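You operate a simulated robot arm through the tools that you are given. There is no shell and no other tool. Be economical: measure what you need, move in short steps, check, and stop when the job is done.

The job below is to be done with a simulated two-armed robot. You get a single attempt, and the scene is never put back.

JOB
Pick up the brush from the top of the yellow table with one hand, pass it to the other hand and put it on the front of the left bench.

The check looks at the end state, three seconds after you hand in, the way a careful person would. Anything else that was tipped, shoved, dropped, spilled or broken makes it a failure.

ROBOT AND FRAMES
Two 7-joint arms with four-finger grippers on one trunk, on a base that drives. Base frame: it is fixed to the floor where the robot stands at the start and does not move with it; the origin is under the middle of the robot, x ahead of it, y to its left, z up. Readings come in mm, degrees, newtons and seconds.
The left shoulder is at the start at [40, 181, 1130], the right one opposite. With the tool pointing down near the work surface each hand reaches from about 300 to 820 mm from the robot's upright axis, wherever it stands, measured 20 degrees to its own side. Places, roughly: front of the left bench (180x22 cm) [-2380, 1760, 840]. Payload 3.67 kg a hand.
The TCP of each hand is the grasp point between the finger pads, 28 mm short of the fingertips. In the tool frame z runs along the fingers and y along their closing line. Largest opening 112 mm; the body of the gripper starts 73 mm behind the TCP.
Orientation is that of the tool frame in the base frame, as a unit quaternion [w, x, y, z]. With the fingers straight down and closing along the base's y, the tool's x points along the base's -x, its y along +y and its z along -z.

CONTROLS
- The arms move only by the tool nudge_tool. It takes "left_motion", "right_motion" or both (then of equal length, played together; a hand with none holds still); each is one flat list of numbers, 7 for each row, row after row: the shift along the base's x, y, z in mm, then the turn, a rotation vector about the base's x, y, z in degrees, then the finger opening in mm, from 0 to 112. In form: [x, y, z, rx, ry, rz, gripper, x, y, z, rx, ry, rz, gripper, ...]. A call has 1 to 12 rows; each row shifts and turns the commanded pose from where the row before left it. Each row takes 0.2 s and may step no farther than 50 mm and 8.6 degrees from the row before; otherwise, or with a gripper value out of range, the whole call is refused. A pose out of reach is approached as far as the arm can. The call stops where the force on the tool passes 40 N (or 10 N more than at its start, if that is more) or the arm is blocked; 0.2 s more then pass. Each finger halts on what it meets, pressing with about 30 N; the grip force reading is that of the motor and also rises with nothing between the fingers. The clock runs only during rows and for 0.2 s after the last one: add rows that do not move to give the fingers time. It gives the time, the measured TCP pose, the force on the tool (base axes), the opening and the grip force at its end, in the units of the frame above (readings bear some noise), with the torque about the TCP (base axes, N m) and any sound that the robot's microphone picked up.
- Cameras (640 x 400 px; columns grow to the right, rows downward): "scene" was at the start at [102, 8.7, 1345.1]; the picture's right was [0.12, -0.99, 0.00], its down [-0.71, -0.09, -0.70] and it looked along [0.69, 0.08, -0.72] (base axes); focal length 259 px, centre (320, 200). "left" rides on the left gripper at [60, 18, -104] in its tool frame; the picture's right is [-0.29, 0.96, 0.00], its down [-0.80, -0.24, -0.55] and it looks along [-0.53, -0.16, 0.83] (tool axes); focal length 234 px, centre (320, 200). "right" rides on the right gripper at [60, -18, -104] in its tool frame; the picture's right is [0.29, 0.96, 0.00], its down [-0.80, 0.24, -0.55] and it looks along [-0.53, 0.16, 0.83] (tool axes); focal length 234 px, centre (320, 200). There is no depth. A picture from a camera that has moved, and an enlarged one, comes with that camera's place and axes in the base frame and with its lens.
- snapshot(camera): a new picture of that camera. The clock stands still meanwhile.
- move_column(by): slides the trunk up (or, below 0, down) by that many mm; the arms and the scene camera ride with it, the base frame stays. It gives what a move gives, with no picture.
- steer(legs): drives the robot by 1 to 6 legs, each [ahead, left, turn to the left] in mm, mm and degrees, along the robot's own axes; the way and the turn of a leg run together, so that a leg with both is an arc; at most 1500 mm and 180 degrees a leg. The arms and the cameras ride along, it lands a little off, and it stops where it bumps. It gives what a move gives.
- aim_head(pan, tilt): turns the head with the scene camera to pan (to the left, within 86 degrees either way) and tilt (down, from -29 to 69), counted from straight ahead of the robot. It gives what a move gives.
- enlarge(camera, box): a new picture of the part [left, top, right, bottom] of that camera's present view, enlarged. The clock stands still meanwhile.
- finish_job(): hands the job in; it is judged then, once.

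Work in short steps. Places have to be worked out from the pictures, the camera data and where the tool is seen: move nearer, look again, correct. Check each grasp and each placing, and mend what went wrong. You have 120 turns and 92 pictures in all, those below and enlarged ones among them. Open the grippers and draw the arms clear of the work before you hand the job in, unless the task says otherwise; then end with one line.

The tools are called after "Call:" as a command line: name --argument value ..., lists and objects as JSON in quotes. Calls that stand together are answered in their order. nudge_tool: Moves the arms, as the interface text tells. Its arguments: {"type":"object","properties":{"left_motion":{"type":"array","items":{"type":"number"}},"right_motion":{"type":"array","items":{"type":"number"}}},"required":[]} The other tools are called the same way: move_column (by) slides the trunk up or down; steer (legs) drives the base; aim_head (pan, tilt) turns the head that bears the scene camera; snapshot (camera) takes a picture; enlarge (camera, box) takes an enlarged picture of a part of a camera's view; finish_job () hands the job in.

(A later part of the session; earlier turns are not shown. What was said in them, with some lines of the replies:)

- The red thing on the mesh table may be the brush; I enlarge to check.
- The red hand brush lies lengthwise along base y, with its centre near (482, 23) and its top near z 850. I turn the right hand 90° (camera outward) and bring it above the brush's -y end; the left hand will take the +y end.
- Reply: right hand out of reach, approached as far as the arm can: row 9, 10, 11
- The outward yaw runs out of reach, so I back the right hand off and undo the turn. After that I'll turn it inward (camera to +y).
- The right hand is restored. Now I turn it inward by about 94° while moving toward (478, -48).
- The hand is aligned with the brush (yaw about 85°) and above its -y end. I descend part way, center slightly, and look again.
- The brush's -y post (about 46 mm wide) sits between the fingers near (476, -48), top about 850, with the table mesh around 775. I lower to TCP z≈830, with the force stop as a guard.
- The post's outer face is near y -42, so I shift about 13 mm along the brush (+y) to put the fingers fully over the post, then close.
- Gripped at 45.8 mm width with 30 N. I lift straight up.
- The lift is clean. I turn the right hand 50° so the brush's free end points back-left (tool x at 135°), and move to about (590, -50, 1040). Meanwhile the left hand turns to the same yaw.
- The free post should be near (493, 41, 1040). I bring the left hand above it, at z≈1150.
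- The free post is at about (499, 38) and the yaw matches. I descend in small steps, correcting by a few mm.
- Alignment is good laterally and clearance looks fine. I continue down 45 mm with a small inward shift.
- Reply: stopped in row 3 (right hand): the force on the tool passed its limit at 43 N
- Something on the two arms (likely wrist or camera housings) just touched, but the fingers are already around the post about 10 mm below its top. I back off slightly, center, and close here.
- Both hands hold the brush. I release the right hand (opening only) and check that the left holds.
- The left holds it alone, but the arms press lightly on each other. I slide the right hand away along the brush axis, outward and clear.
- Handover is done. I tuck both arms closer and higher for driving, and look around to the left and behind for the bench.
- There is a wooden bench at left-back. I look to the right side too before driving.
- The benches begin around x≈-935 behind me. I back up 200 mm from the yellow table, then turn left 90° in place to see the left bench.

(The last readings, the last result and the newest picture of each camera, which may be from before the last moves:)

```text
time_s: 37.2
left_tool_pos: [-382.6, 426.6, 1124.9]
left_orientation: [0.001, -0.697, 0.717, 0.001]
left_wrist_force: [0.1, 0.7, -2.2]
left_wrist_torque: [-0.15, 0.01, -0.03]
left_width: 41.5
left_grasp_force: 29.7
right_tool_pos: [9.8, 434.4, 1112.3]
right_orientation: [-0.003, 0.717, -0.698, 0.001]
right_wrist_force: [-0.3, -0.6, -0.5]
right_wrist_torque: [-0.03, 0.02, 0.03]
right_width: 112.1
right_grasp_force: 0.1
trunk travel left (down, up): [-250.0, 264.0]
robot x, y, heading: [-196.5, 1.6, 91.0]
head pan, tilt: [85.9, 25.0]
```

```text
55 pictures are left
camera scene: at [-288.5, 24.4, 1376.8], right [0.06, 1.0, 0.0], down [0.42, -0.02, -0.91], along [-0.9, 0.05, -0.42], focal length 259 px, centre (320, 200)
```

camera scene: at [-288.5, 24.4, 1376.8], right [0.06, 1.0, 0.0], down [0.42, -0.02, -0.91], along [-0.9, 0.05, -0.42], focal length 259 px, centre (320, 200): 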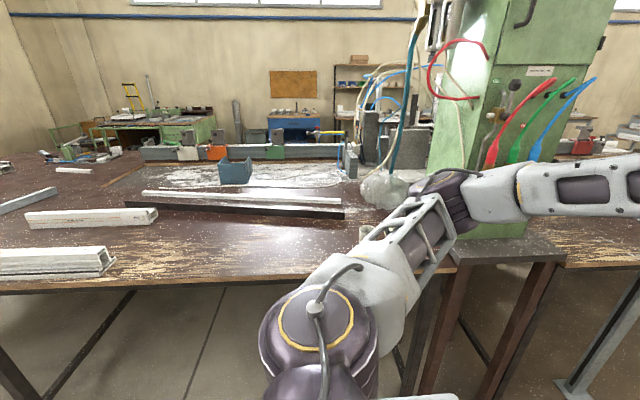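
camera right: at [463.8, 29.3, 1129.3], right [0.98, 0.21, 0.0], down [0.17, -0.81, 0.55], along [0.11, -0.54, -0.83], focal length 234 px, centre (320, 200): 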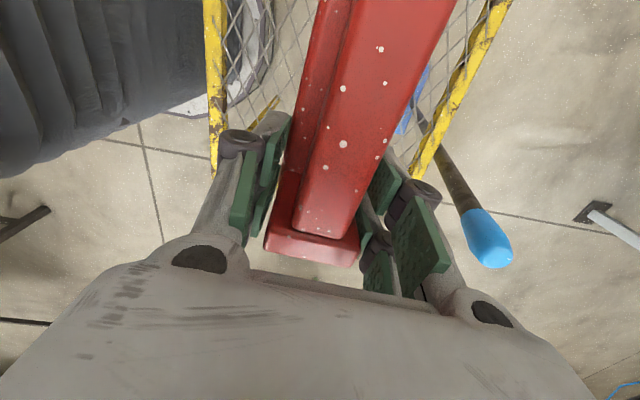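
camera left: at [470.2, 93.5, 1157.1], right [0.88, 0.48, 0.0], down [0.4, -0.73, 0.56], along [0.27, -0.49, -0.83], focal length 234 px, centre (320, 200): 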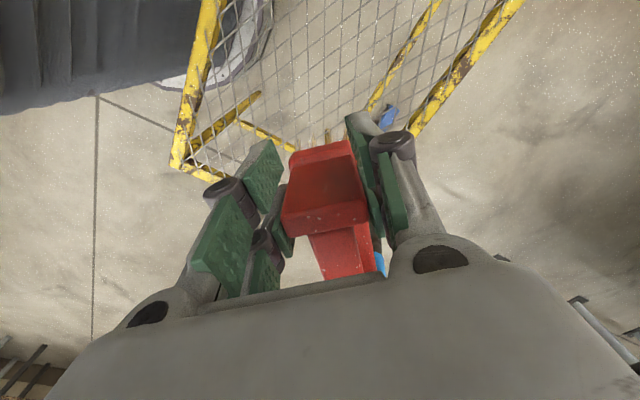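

A big bench with a green machine stands right behind my start place; the other bench (y≈850–2650) lies further along +y. I check the way ahead on the right before driving along it.

Call:
aim_head --pan -20 --tilt 40

Call:
snapshot --camera "scene"

```text
time_s: 39.0
left_tool_pos: [-381.9, 428.1, 1124.6]
left_orientation: [0.001, -0.697, 0.717, 0.003]
left_wrist_force: [0.0, 1.2, -1.9]
left_wrist_torque: [-0.15, 0.03, 0.04]
left_width: 41.5
left_grasp_force: 29.7
right_tool_pos: [9.7, 433.5, 1111.7]
right_orientation: [-0.003, 0.717, -0.697, 0.002]
right_wrist_force: [0.6, -0.8, -0.4]
right_wrist_torque: [-0.01, 0.0, 0.0]
right_width: 112.1
right_grasp_force: 0.1
trunk travel left (down, up): [-250.0, 264.0]
robot x, y, heading: [-199.4, 1.1, 90.8]
head pan, tilt: [-20.0, 40.0]
```

```text
54 pictures are left
camera scene: at [-168.7, 99.4, 1353.4], right [0.94, -0.33, 0.0], down [-0.21, -0.61, -0.77], along [0.25, 0.72, -0.64], focal length 259 px, centre (320, 200)
```

scene: 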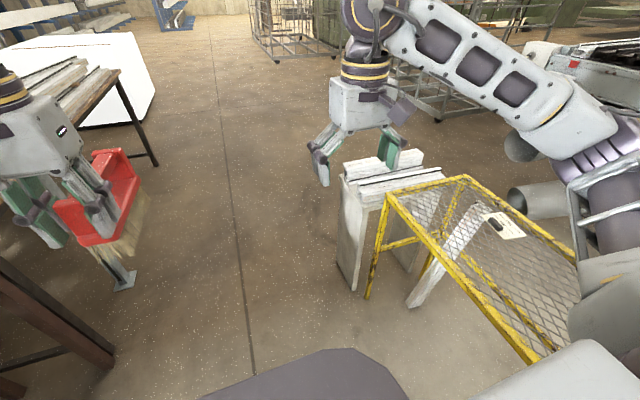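

The aisle is clear between the white stand (x≥230) and the bench. I drive ahead 1400 mm with a slight shift left, then look at the bench.

Call:
steer --legs '[[1400, 40, 0]]'

Call:
aim_head --pan 86 --tilt 25

Call:
snapshot --camera "scene"

Call:
aim_head --pan 45 --tilt 25

Call:
snapshot --camera "scene"

```text
time_s: 46.3
left_tool_pos: [-459.0, 1842.2, 1125.4]
left_orientation: [0.001, -0.702, 0.712, 0.002]
left_wrist_force: [0.7, -1.3, -1.8]
left_wrist_torque: [-0.17, -0.02, 0.0]
left_width: 41.6
left_grasp_force: 30.4
right_tool_pos: [-69.0, 1855.7, 1114.0]
right_orientation: [-0.004, 0.722, -0.692, 0.001]
right_wrist_force: [0.6, -0.1, -0.2]
right_wrist_torque: [0.01, -0.01, 0.01]
right_width: 112.0
right_grasp_force: 0.0
trunk travel left (down, up): [-250.0, 264.0]
robot x, y, heading: [-266.5, 1414.5, 91.8]
head pan, tilt: [-20.0, 40.0]
```

```text
time_s: 48.1
left_tool_pos: [-458.6, 1842.9, 1124.9]
left_orientation: [0.001, -0.703, 0.711, 0.001]
left_wrist_force: [-0.6, -1.2, -2.0]
left_wrist_torque: [-0.18, 0.0, 0.04]
left_width: 41.6
left_grasp_force: 30.0
right_tool_pos: [-68.7, 1854.7, 1113.1]
right_orientation: [-0.003, 0.721, -0.693, 0.002]
right_wrist_force: [-0.3, 0.2, 0.2]
right_wrist_torque: [-0.01, -0.01, -0.02]
right_width: 111.9
right_grasp_force: 0.0
trunk travel left (down, up): [-250.0, 264.0]
robot x, y, heading: [-266.0, 1417.4, 91.7]
head pan, tilt: [85.9, 25.0]
```

```text
53 pictures are left
camera scene: at [-359.6, 1440.0, 1376.7], right [0.04, 1.0, 0.0], down [0.42, -0.02, -0.91], along [-0.91, 0.04, -0.42], focal length 259 px, centre (320, 200)
```

scene: 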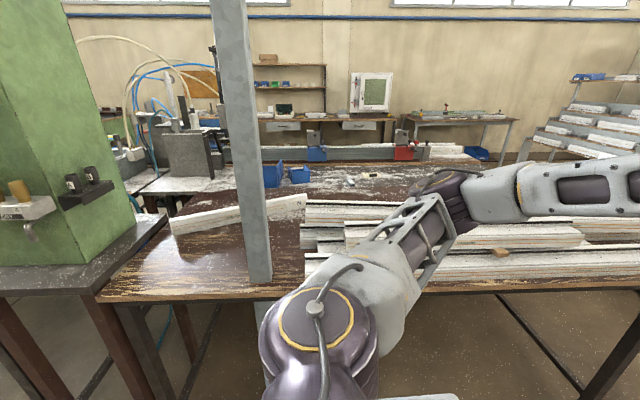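

```text
time_s: 49.2
left_tool_pos: [-459.6, 1841.2, 1124.1]
left_orientation: [0.0, -0.702, 0.712, 0.002]
left_wrist_force: [1.4, -0.9, -2.1]
left_wrist_torque: [-0.19, -0.02, 0.01]
left_width: 41.5
left_grasp_force: 29.6
right_tool_pos: [-68.1, 1855.4, 1113.8]
right_orientation: [-0.002, 0.722, -0.692, 0.002]
right_wrist_force: [-0.5, 0.6, 0.0]
right_wrist_torque: [0.01, 0.02, 0.01]
right_width: 112.1
right_grasp_force: 0.1
trunk travel left (down, up): [-250.0, 264.0]
robot x, y, heading: [-269.4, 1416.4, 91.4]
head pan, tilt: [45.0, 25.0]
```

```text
52 pictures are left
camera scene: at [-334.7, 1499.3, 1376.7], right [0.69, 0.73, 0.0], down [0.31, -0.29, -0.91], along [-0.66, 0.62, -0.42], focal length 259 px, centre (320, 200)
```

scene: 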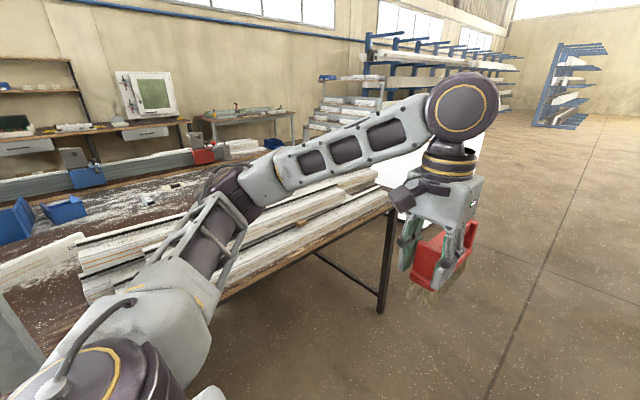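

The strip at x≈-2380 is the bench's far (wall) side, behind the rail, so I must go around the bench's +y end. I drive ahead past the end and look left along the gap.

Call:
steer --legs '[[1500, 0, 0], [220, 0, 0]]'

Call:
aim_head --pan 80 --tilt 25

Call:
snapshot --camera "scene"

```text
time_s: 58.4
left_tool_pos: [-513.7, 3594.0, 1124.9]
left_orientation: [0.001, -0.704, 0.71, 0.002]
left_wrist_force: [-0.4, 0.0, -2.3]
left_wrist_torque: [-0.17, -0.02, 0.03]
left_width: 41.1
left_grasp_force: 30.4
right_tool_pos: [-123.4, 3608.0, 1111.7]
right_orientation: [-0.003, 0.723, -0.691, 0.002]
right_wrist_force: [-0.1, 0.6, -0.1]
right_wrist_torque: [-0.04, 0.01, 0.01]
right_width: 112.1
right_grasp_force: 0.0
trunk travel left (down, up): [-250.0, 264.0]
robot x, y, heading: [-321.3, 3170.6, 91.9]
head pan, tilt: [45.0, 25.0]
```

```text
time_s: 59.4
left_tool_pos: [-513.2, 3595.3, 1123.3]
left_orientation: [0.001, -0.704, 0.71, 0.002]
left_wrist_force: [0.7, 0.1, -2.7]
left_wrist_torque: [-0.19, -0.03, 0.0]
left_width: 41.3
left_grasp_force: 29.8
right_tool_pos: [-122.4, 3607.5, 1113.1]
right_orientation: [-0.003, 0.723, -0.691, 0.002]
right_wrist_force: [-1.0, -0.6, -0.2]
right_wrist_torque: [0.03, -0.01, 0.0]
right_width: 111.9
right_grasp_force: 0.1
trunk travel left (down, up): [-250.0, 264.0]
robot x, y, heading: [-323.5, 3170.6, 92.2]
head pan, tilt: [80.0, 25.0]
```

```text
51 pictures are left
camera scene: at [-412.1, 3202.2, 1376.7], right [0.14, 0.99, 0.0], down [0.42, -0.06, -0.91], along [-0.9, 0.13, -0.42], focal length 259 px, centre (320, 200)
```

scene: 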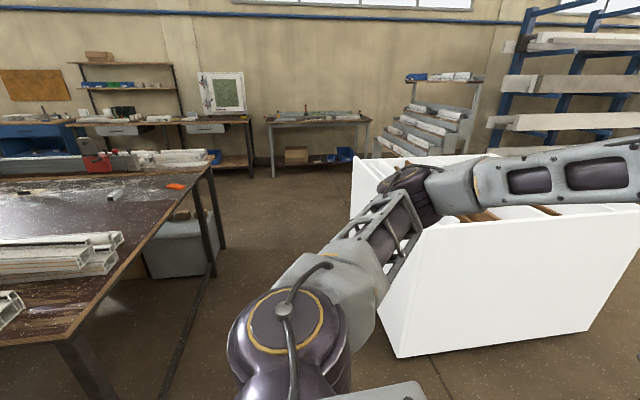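

The gap between the bench end (y≈2700) and the white box (y≈3740) is about 1 m. I turn left to face -x and check again before going through.

Call:
steer --legs '[[0, -40, 88]]'

Call:
aim_head --pan 0 --tilt 35

Call:
snapshot --camera "scene"

```text
time_s: 63.9
left_tool_pos: [-726.3, 3012.3, 1124.3]
left_orientation: [0.0, 1.0, -0.013, -0.001]
left_wrist_force: [0.1, 0.2, -1.3]
left_wrist_torque: [-0.03, -0.15, 0.01]
left_width: 41.4
left_grasp_force: 30.2
right_tool_pos: [-729.9, 3403.1, 1113.6]
right_orientation: [-0.003, 1.0, 0.013, 0.0]
right_wrist_force: [0.6, -0.6, -0.5]
right_wrist_torque: [0.03, 0.03, 0.0]
right_width: 112.2
right_grasp_force: 0.1
trunk travel left (down, up): [-250.0, 264.0]
robot x, y, heading: [-296.0, 3195.1, -179.3]
head pan, tilt: [80.0, 25.0]
```

```text
time_s: 65.5
left_tool_pos: [-724.1, 3011.5, 1124.8]
left_orientation: [0.0, 1.0, -0.014, -0.001]
left_wrist_force: [-0.2, 0.5, -2.2]
left_wrist_torque: [-0.01, -0.16, -0.03]
left_width: 41.5
left_grasp_force: 29.8
right_tool_pos: [-732.5, 3403.0, 1113.7]
right_orientation: [-0.003, 1.0, 0.013, -0.001]
right_wrist_force: [0.3, 0.3, -0.1]
right_wrist_torque: [-0.01, 0.01, 0.0]
right_width: 111.9
right_grasp_force: 0.1
trunk travel left (down, up): [-250.0, 264.0]
robot x, y, heading: [-297.1, 3197.7, -179.3]
head pan, tilt: [0.0, 35.0]
```

```text
50 pictures are left
camera scene: at [-403.7, 3193.1, 1361.0], right [-0.01, 1.0, 0.0], down [0.57, 0.01, -0.82], along [-0.82, -0.01, -0.57], focal length 259 px, centre (320, 200)
```

scene: 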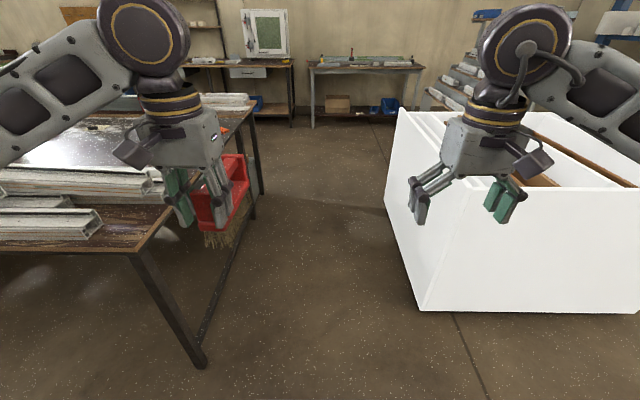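

The way is clear and centred at y≈3210. I drive through in two legs to about x=-2950 and then look left at the bench front.

Call:
steer --legs '[[1300, -15, -0.7], [1380, -5, 0]]'

Call:
aim_head --pan 75 --tilt 25

Call:
snapshot --camera "scene"

```text
time_s: 79.0
left_tool_pos: [-3423.5, 2998.1, 1124.1]
left_orientation: [0.001, 1.0, -0.01, -0.002]
left_wrist_force: [1.1, 1.0, -2.1]
left_wrist_torque: [0.03, -0.22, 0.04]
left_width: 41.3
left_grasp_force: 30.4
right_tool_pos: [-3432.9, 3391.1, 1114.0]
right_orientation: [-0.002, 1.0, 0.018, -0.001]
right_wrist_force: [-0.2, 0.2, 0.0]
right_wrist_torque: [0.03, -0.04, 0.03]
right_width: 112.2
right_grasp_force: 0.1
trunk travel left (down, up): [-250.0, 264.0]
robot x, y, heading: [-2995.5, 3188.8, -178.4]
head pan, tilt: [0.0, 35.0]
```

```text
time_s: 80.5
left_tool_pos: [-3423.9, 2999.4, 1124.1]
left_orientation: [0.001, 1.0, -0.01, -0.003]
left_wrist_force: [0.5, 0.4, -1.8]
left_wrist_torque: [0.0, -0.16, -0.05]
left_width: 41.7
left_grasp_force: 29.9
right_tool_pos: [-3433.4, 3391.0, 1112.5]
right_orientation: [-0.003, 1.0, 0.019, -0.002]
right_wrist_force: [-0.1, 0.4, -0.7]
right_wrist_torque: [0.02, 0.0, 0.0]
right_width: 111.8
right_grasp_force: 0.1
trunk travel left (down, up): [-250.0, 264.0]
robot x, y, heading: [-2999.6, 3188.4, -178.9]
head pan, tilt: [75.0, 25.0]
```

```text
49 pictures are left
camera scene: at [-3038.0, 3096.0, 1376.7], right [-0.97, 0.24, 0.0], down [0.1, 0.41, -0.91], along [-0.21, -0.88, -0.42], focal length 259 px, centre (320, 200)
```

scene: 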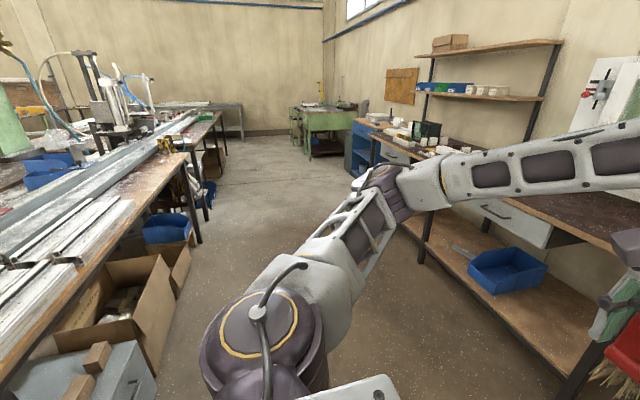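

The bench front strip (wood edge at x≈-2480) is visible along the aisle. I turn left to face -y and drive along the aisle, keeping x≈-3080.

Call:
steer --legs '[[0, 0, 89], [1400, -80, 0]]'

Call:
aim_head --pan 75 --tilt 35

Call:
snapshot --camera "scene"

```text
time_s: 91.8
left_tool_pos: [-2833.2, 1384.5, 1125.1]
left_orientation: [0.001, 0.706, 0.709, -0.001]
left_wrist_force: [-0.1, 0.5, -1.8]
left_wrist_torque: [0.13, 0.03, 0.03]
left_width: 41.4
left_grasp_force: 29.0
right_tool_pos: [-3220.6, 1364.7, 1113.0]
right_orientation: [-0.002, 0.686, 0.728, -0.003]
right_wrist_force: [-0.2, 0.3, 0.5]
right_wrist_torque: [0.0, -0.02, 0.01]
right_width: 111.8
right_grasp_force: 0.0
trunk travel left (down, up): [-250.0, 264.0]
robot x, y, heading: [-3031.2, 1803.6, -87.2]
head pan, tilt: [75.0, 25.0]
```

```text
time_s: 92.5
left_tool_pos: [-2832.3, 1383.6, 1123.6]
left_orientation: [0.002, 0.706, 0.709, -0.001]
left_wrist_force: [0.7, 0.7, -1.6]
left_wrist_torque: [0.14, -0.04, 0.03]
left_width: 41.4
left_grasp_force: 30.4
right_tool_pos: [-3223.1, 1365.2, 1113.7]
right_orientation: [-0.002, 0.685, 0.729, -0.004]
right_wrist_force: [0.2, 0.1, -1.0]
right_wrist_torque: [-0.02, 0.02, -0.03]
right_width: 111.8
right_grasp_force: 0.0
trunk travel left (down, up): [-250.0, 264.0]
robot x, y, heading: [-3033.9, 1807.3, -87.2]
head pan, tilt: [75.0, 35.0]
```

```text
48 pictures are left
camera scene: at [-2941.5, 1766.2, 1361.0], right [-0.21, -0.98, 0.0], down [-0.56, 0.12, -0.82], along [0.8, -0.17, -0.57], focal length 259 px, centre (320, 200)
```

scene: 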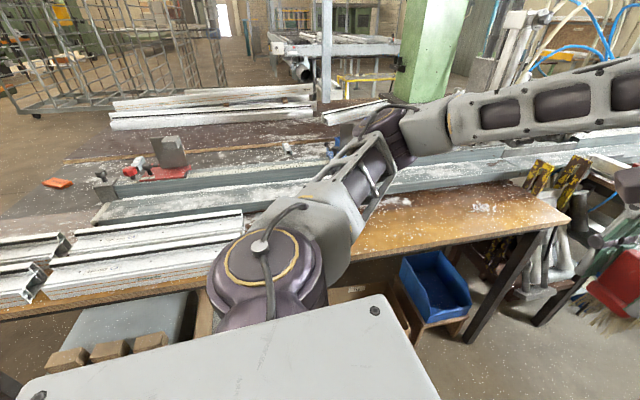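

The free wood of the front strip spans roughly y 900–1500, x -2470…-2200. I turn to face the bench (+x) and strafe right so the left hand comes to about y≈1280.

Call:
steer --legs '[[0, 0, 87], [0, -700, 0]]'

Call:
aim_head --pan 5 --tilt 45

Call:
snapshot --camera "scene"

```text
time_s: 100.6
left_tool_pos: [-2606.2, 1259.4, 1122.8]
left_orientation: [0.002, 0.026, 1.0, 0.001]
left_wrist_force: [0.3, -0.1, -1.8]
left_wrist_torque: [0.02, 0.15, -0.01]
left_width: 41.6
left_grasp_force: 30.5
right_tool_pos: [-2611.5, 868.4, 1113.7]
right_orientation: [0.0, -0.003, 1.0, -0.004]
right_wrist_force: [0.2, 0.5, 0.5]
right_wrist_torque: [0.02, -0.02, 0.0]
right_width: 112.0
right_grasp_force: 0.0
trunk travel left (down, up): [-250.0, 264.0]
robot x, y, heading: [-3041.7, 1086.9, -0.5]
head pan, tilt: [75.0, 35.0]
```

```text
time_s: 102.0
left_tool_pos: [-2607.5, 1258.9, 1123.5]
left_orientation: [0.002, 0.026, 1.0, 0.001]
left_wrist_force: [0.0, -0.3, -1.7]
left_wrist_torque: [0.01, 0.19, -0.01]
left_width: 41.6
left_grasp_force: 30.0
right_tool_pos: [-2609.9, 867.5, 1113.5]
right_orientation: [0.001, -0.003, 1.0, -0.003]
right_wrist_force: [0.2, -0.9, -0.6]
right_wrist_torque: [-0.01, 0.0, -0.02]
right_width: 111.9
right_grasp_force: 0.0
trunk travel left (down, up): [-250.0, 264.0]
robot x, y, heading: [-3041.1, 1087.2, -0.5]
head pan, tilt: [5.0, 45.0]
```

```text
47 pictures are left
camera scene: at [-2937.2, 1090.7, 1346.2], right [0.08, -1.0, 0.0], down [-0.71, -0.06, -0.71], along [0.7, 0.06, -0.71], focal length 259 px, centre (320, 200)
```

scene: 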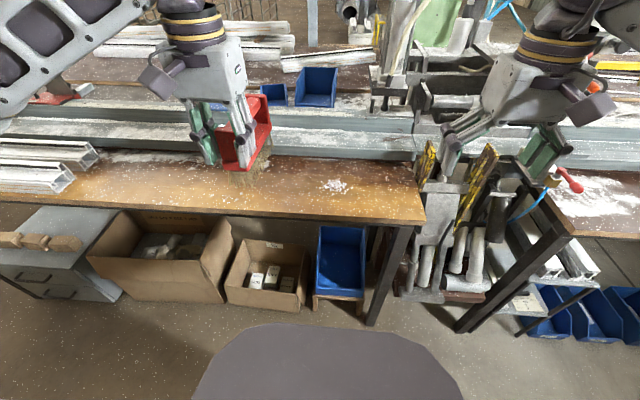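

The free part of the front strip is x -2495…-2265, y 880–1500. I bring the left hand over (-2380, 1210), turning the brush to lie along y (free end to +y).

Call:
nudge_tool --left_motion '[19, -4, -5, 0, 0, 7.75, 20, 19, -4, -5, 0, 0, 7.75, 20, 19, -4, -5, 0, 0, 7.75, 20, 19, -4, -5, 0, 0, 7.75, 20, 19, -4, -5, 0, 0, 7.75, 20, 19, -4, -5, 0, 0, 7.75, 20, 19, -4, -5, 0, 0, 7.75, 20, 19, -4, -5, 0, 0, 7.75, 20, 19, -4, -5, 0, 0, 7.75, 20, 19, -4, -5, 0, 0, 7.75, 20, 19, -4, -5, 0, 0, 7.75, 20, 19, -4, -5, 0, 0, 7.75, 20]'

Call:
snapshot --camera "scene"

Call:
snapshot --camera "left"

```text
time_s: 104.6
left_tool_pos: [-2378.7, 1212.4, 1064.1]
left_orientation: [0.001, 0.708, -0.706, -0.002]
left_wrist_force: [0.6, 0.0, -2.0]
left_wrist_torque: [-0.17, -0.02, 0.0]
left_width: 41.6
left_grasp_force: 30.1
right_tool_pos: [-2609.9, 867.0, 1113.9]
right_orientation: [0.001, -0.002, 1.0, -0.003]
right_wrist_force: [-0.6, -0.2, -0.5]
right_wrist_torque: [0.01, -0.02, 0.01]
right_width: 112.2
right_grasp_force: 0.1
trunk travel left (down, up): [-250.0, 264.0]
robot x, y, heading: [-3038.3, 1085.4, -0.4]
head pan, tilt: [5.0, 45.0]
```

```text
46 pictures are left
camera scene: at [-2936.4, 1090.1, 1346.1], right [0.08, -1.0, 0.0], down [-0.71, -0.05, -0.71], along [0.7, 0.06, -0.71], focal length 259 px, centre (320, 200)
```

scene: 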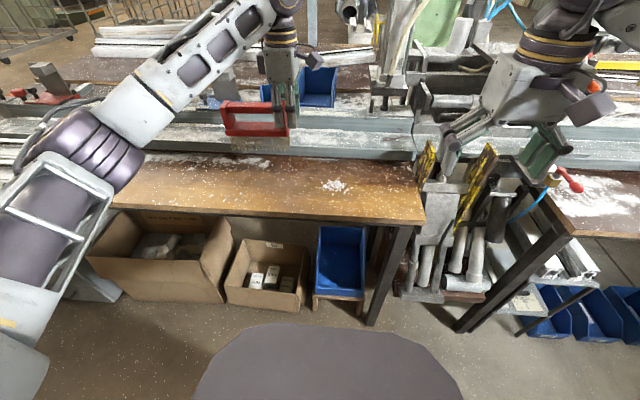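

```text
45 pictures are left
camera left: at [-2395.8, 1151.9, 1169.3], right [-0.96, 0.28, 0.0], down [0.24, 0.8, 0.56], along [0.15, 0.53, -0.83], focal length 234 px, centre (320, 200)
```

left: 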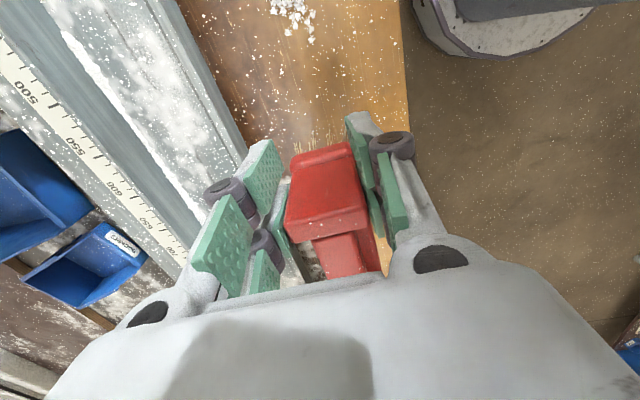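

The brush is centred over the strip. I lower it to about z 960 and look.

Call:
nudge_tool --left_motion '[0, 0, -25, 0, 0, 0, 20, 0, 0, -25, 0, 0, 0, 20, 0, 0, -25, 0, 0, 0, 20, 0, 0, -25, 0, 0, 0, 20]'

Call:
enlarge --camera "scene" --box '[160, 60, 360, 230]'

```text
time_s: 105.6
left_tool_pos: [-2378.9, 1210.6, 965.3]
left_orientation: [0.0, 0.708, -0.706, -0.001]
left_wrist_force: [0.4, -0.7, -2.2]
left_wrist_torque: [-0.18, 0.03, 0.02]
left_width: 41.6
left_grasp_force: 30.0
right_tool_pos: [-2609.2, 868.8, 1112.9]
right_orientation: [0.001, -0.002, 1.0, -0.004]
right_wrist_force: [0.6, 0.3, 0.2]
right_wrist_torque: [-0.01, 0.04, -0.03]
right_width: 112.1
right_grasp_force: 0.2
trunk travel left (down, up): [-250.0, 264.0]
robot x, y, heading: [-3041.5, 1084.2, -0.5]
head pan, tilt: [5.0, 45.0]
```

```text
2.35 times, centred on (260, 145) of scene
camera zoom: at [-2936.4, 1090.5, 1346.1], right [0.08, -1.0, 0.0], down [-0.71, -0.06, -0.71], along [0.7, 0.06, -0.71], focal length 610 px, centre (461, 329)
```

zoom: 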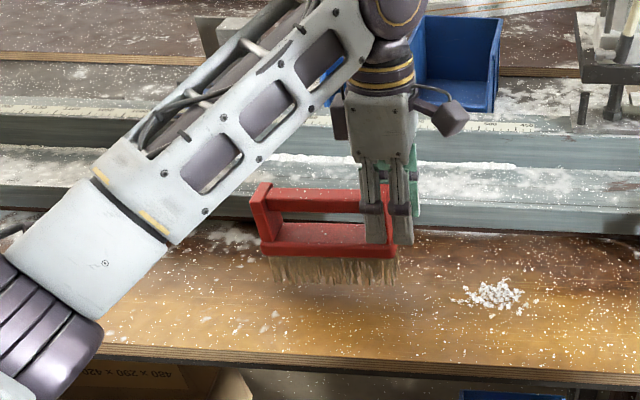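

Brush level and about 40–50 mm up. I lower in small steps and watch the vertical force.

Call:
nudge_tool --left_motion '[0, 0, -10, 0, 0, 0, 20, 0, 0, -10, 0, 0, 0, 20, 0, 0, -10, 0, 0, 0, 20, 0, 0, -8, 0, 0, 0, 20]'

Call:
enlarge --camera "scene" --box '[200, 100, 340, 220]'

```text
time_s: 106.6
left_tool_pos: [-2381.1, 1210.0, 930.3]
left_orientation: [-0.002, 0.708, -0.706, 0.0]
left_wrist_force: [-1.1, -0.3, 26.1]
left_wrist_torque: [0.17, 0.05, -0.18]
left_width: 42.0
left_grasp_force: 29.8
right_tool_pos: [-2613.3, 868.4, 1113.8]
right_orientation: [0.003, -0.003, 1.0, -0.003]
right_wrist_force: [0.1, 0.3, 0.0]
right_wrist_torque: [0.03, 0.01, 0.01]
right_width: 112.1
right_grasp_force: 0.2
trunk travel left (down, up): [-250.0, 264.0]
robot x, y, heading: [-3041.2, 1087.9, -0.5]
head pan, tilt: [5.0, 45.0]
```

```text
3.33 times, centred on (270, 160) of scene
camera zoom: at [-2939.8, 1090.0, 1346.6], right [0.08, -1.0, 0.0], down [-0.7, -0.05, -0.71], along [0.71, 0.06, -0.71], focal length 864 px, centre (487, 333)
```

zoom: 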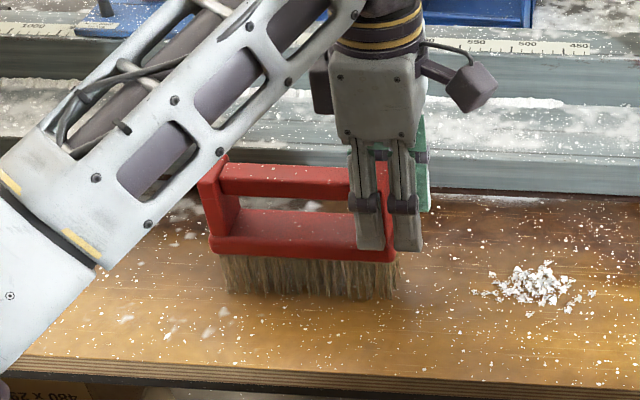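

It is on the bench (28 N contact). I ease up 2 mm, then open the fingers.

Call:
nudge_tool --left_motion '[0, 0, 2, 0, 0, 0, 20, 0, 0, 0, 0, 0, 0, 20, 0, 0, 0, 0, 0, 0, 48, 0, 0, 0, 0, 0, 0, 60, 0, 0, 0, 0, 0, 0, 85, 0, 0, 0, 0, 0, 0, 85]'

Call:
enlarge --camera "scene" --box '[200, 100, 340, 220]'

Call:
snapshot --camera "left"

```text
time_s: 108.0
left_tool_pos: [-2379.0, 1213.0, 928.2]
left_orientation: [0.001, -0.707, 0.707, 0.003]
left_wrist_force: [-0.1, 0.2, 1.2]
left_wrist_torque: [0.02, 0.0, -0.01]
left_width: 85.0
left_grasp_force: 0.1
right_tool_pos: [-2610.3, 868.3, 1112.8]
right_orientation: [0.001, -0.003, 1.0, -0.004]
right_wrist_force: [0.0, -0.1, 0.7]
right_wrist_torque: [0.01, -0.01, 0.02]
right_width: 112.0
right_grasp_force: 0.1
trunk travel left (down, up): [-250.0, 264.0]
robot x, y, heading: [-3041.1, 1087.8, -0.7]
head pan, tilt: [5.0, 45.0]
```

```text
3.33 times, centred on (270, 160) of scene
camera zoom: at [-2937.4, 1090.5, 1346.2], right [0.08, -1.0, 0.0], down [-0.71, -0.06, -0.71], along [0.7, 0.06, -0.71], focal length 864 px, centre (487, 333)
```

zoom: 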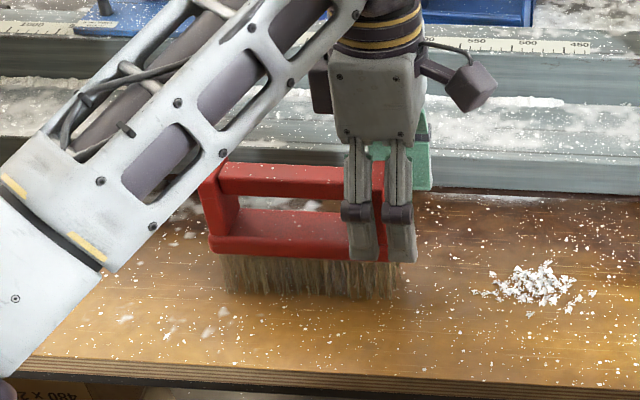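

```text
41 pictures are left
camera left: at [-2397.9, 1152.4, 1032.6], right [-0.96, 0.29, 0.0], down [0.24, 0.8, 0.56], along [0.16, 0.53, -0.83], focal length 234 px, centre (320, 200)
```

left: 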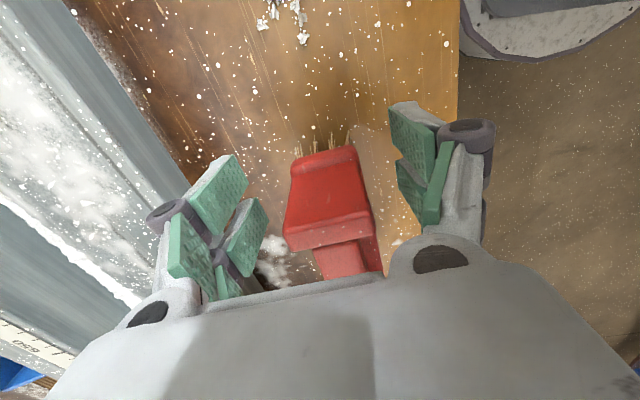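

Released; the brush stands upright and both fingers are clear. I raise the hand straight up.

Call:
nudge_tool --left_motion '[0, 0, 15, 0, 0, 0, 85, 0, 0, 25, 0, 0, 0, 85, 0, 0, 35, 0, 0, 0, 85, 0, 0, 40, 0, 0, 0, 85, 0, 0, 40, 0, 0, 0, 85, -40, 0, 10, 0, 0, 0, 85, -45, 0, 0, 0, 0, 0, 85, -45, 0, 0, 0, 0, 0, 100, -45, 0, 0, 0, 0, 0, 112]'

Call:
snapshot --camera "scene"

```text
time_s: 110.0
left_tool_pos: [-2560.8, 1214.1, 1093.8]
left_orientation: [-0.001, 0.707, -0.707, -0.002]
left_wrist_force: [-0.2, -0.4, -0.1]
left_wrist_torque: [-0.02, -0.03, -0.01]
left_width: 112.1
left_grasp_force: 0.2
right_tool_pos: [-2611.7, 869.2, 1114.1]
right_orientation: [0.002, -0.002, 1.0, -0.003]
right_wrist_force: [0.0, 0.4, -0.3]
right_wrist_torque: [-0.01, 0.0, -0.01]
right_width: 112.2
right_grasp_force: 0.1
trunk travel left (down, up): [-250.0, 264.0]
robot x, y, heading: [-3039.2, 1084.7, -0.1]
head pan, tilt: [5.0, 45.0]
```

```text
40 pictures are left
camera scene: at [-2938.7, 1091.1, 1346.3], right [0.08, -1.0, 0.0], down [-0.7, -0.06, -0.71], along [0.71, 0.05, -0.71], focal length 259 px, centre (320, 200)
```

scene: 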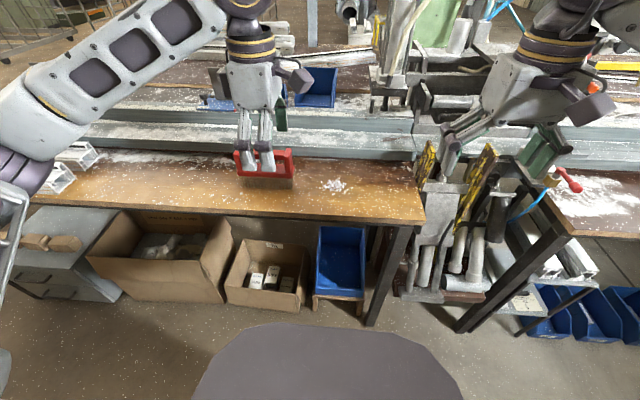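

The brush stands on the front strip, both grippers are open, and the arms are well clear above. I hand in.

Call:
finish_job

```text
The job is handed in.
```

The red brush was picked up from the yellow table with the right hand and passed to the left. It now stands upright on the front of the left bench, near (-2380, 1270); the grippers are open and the arms clear.
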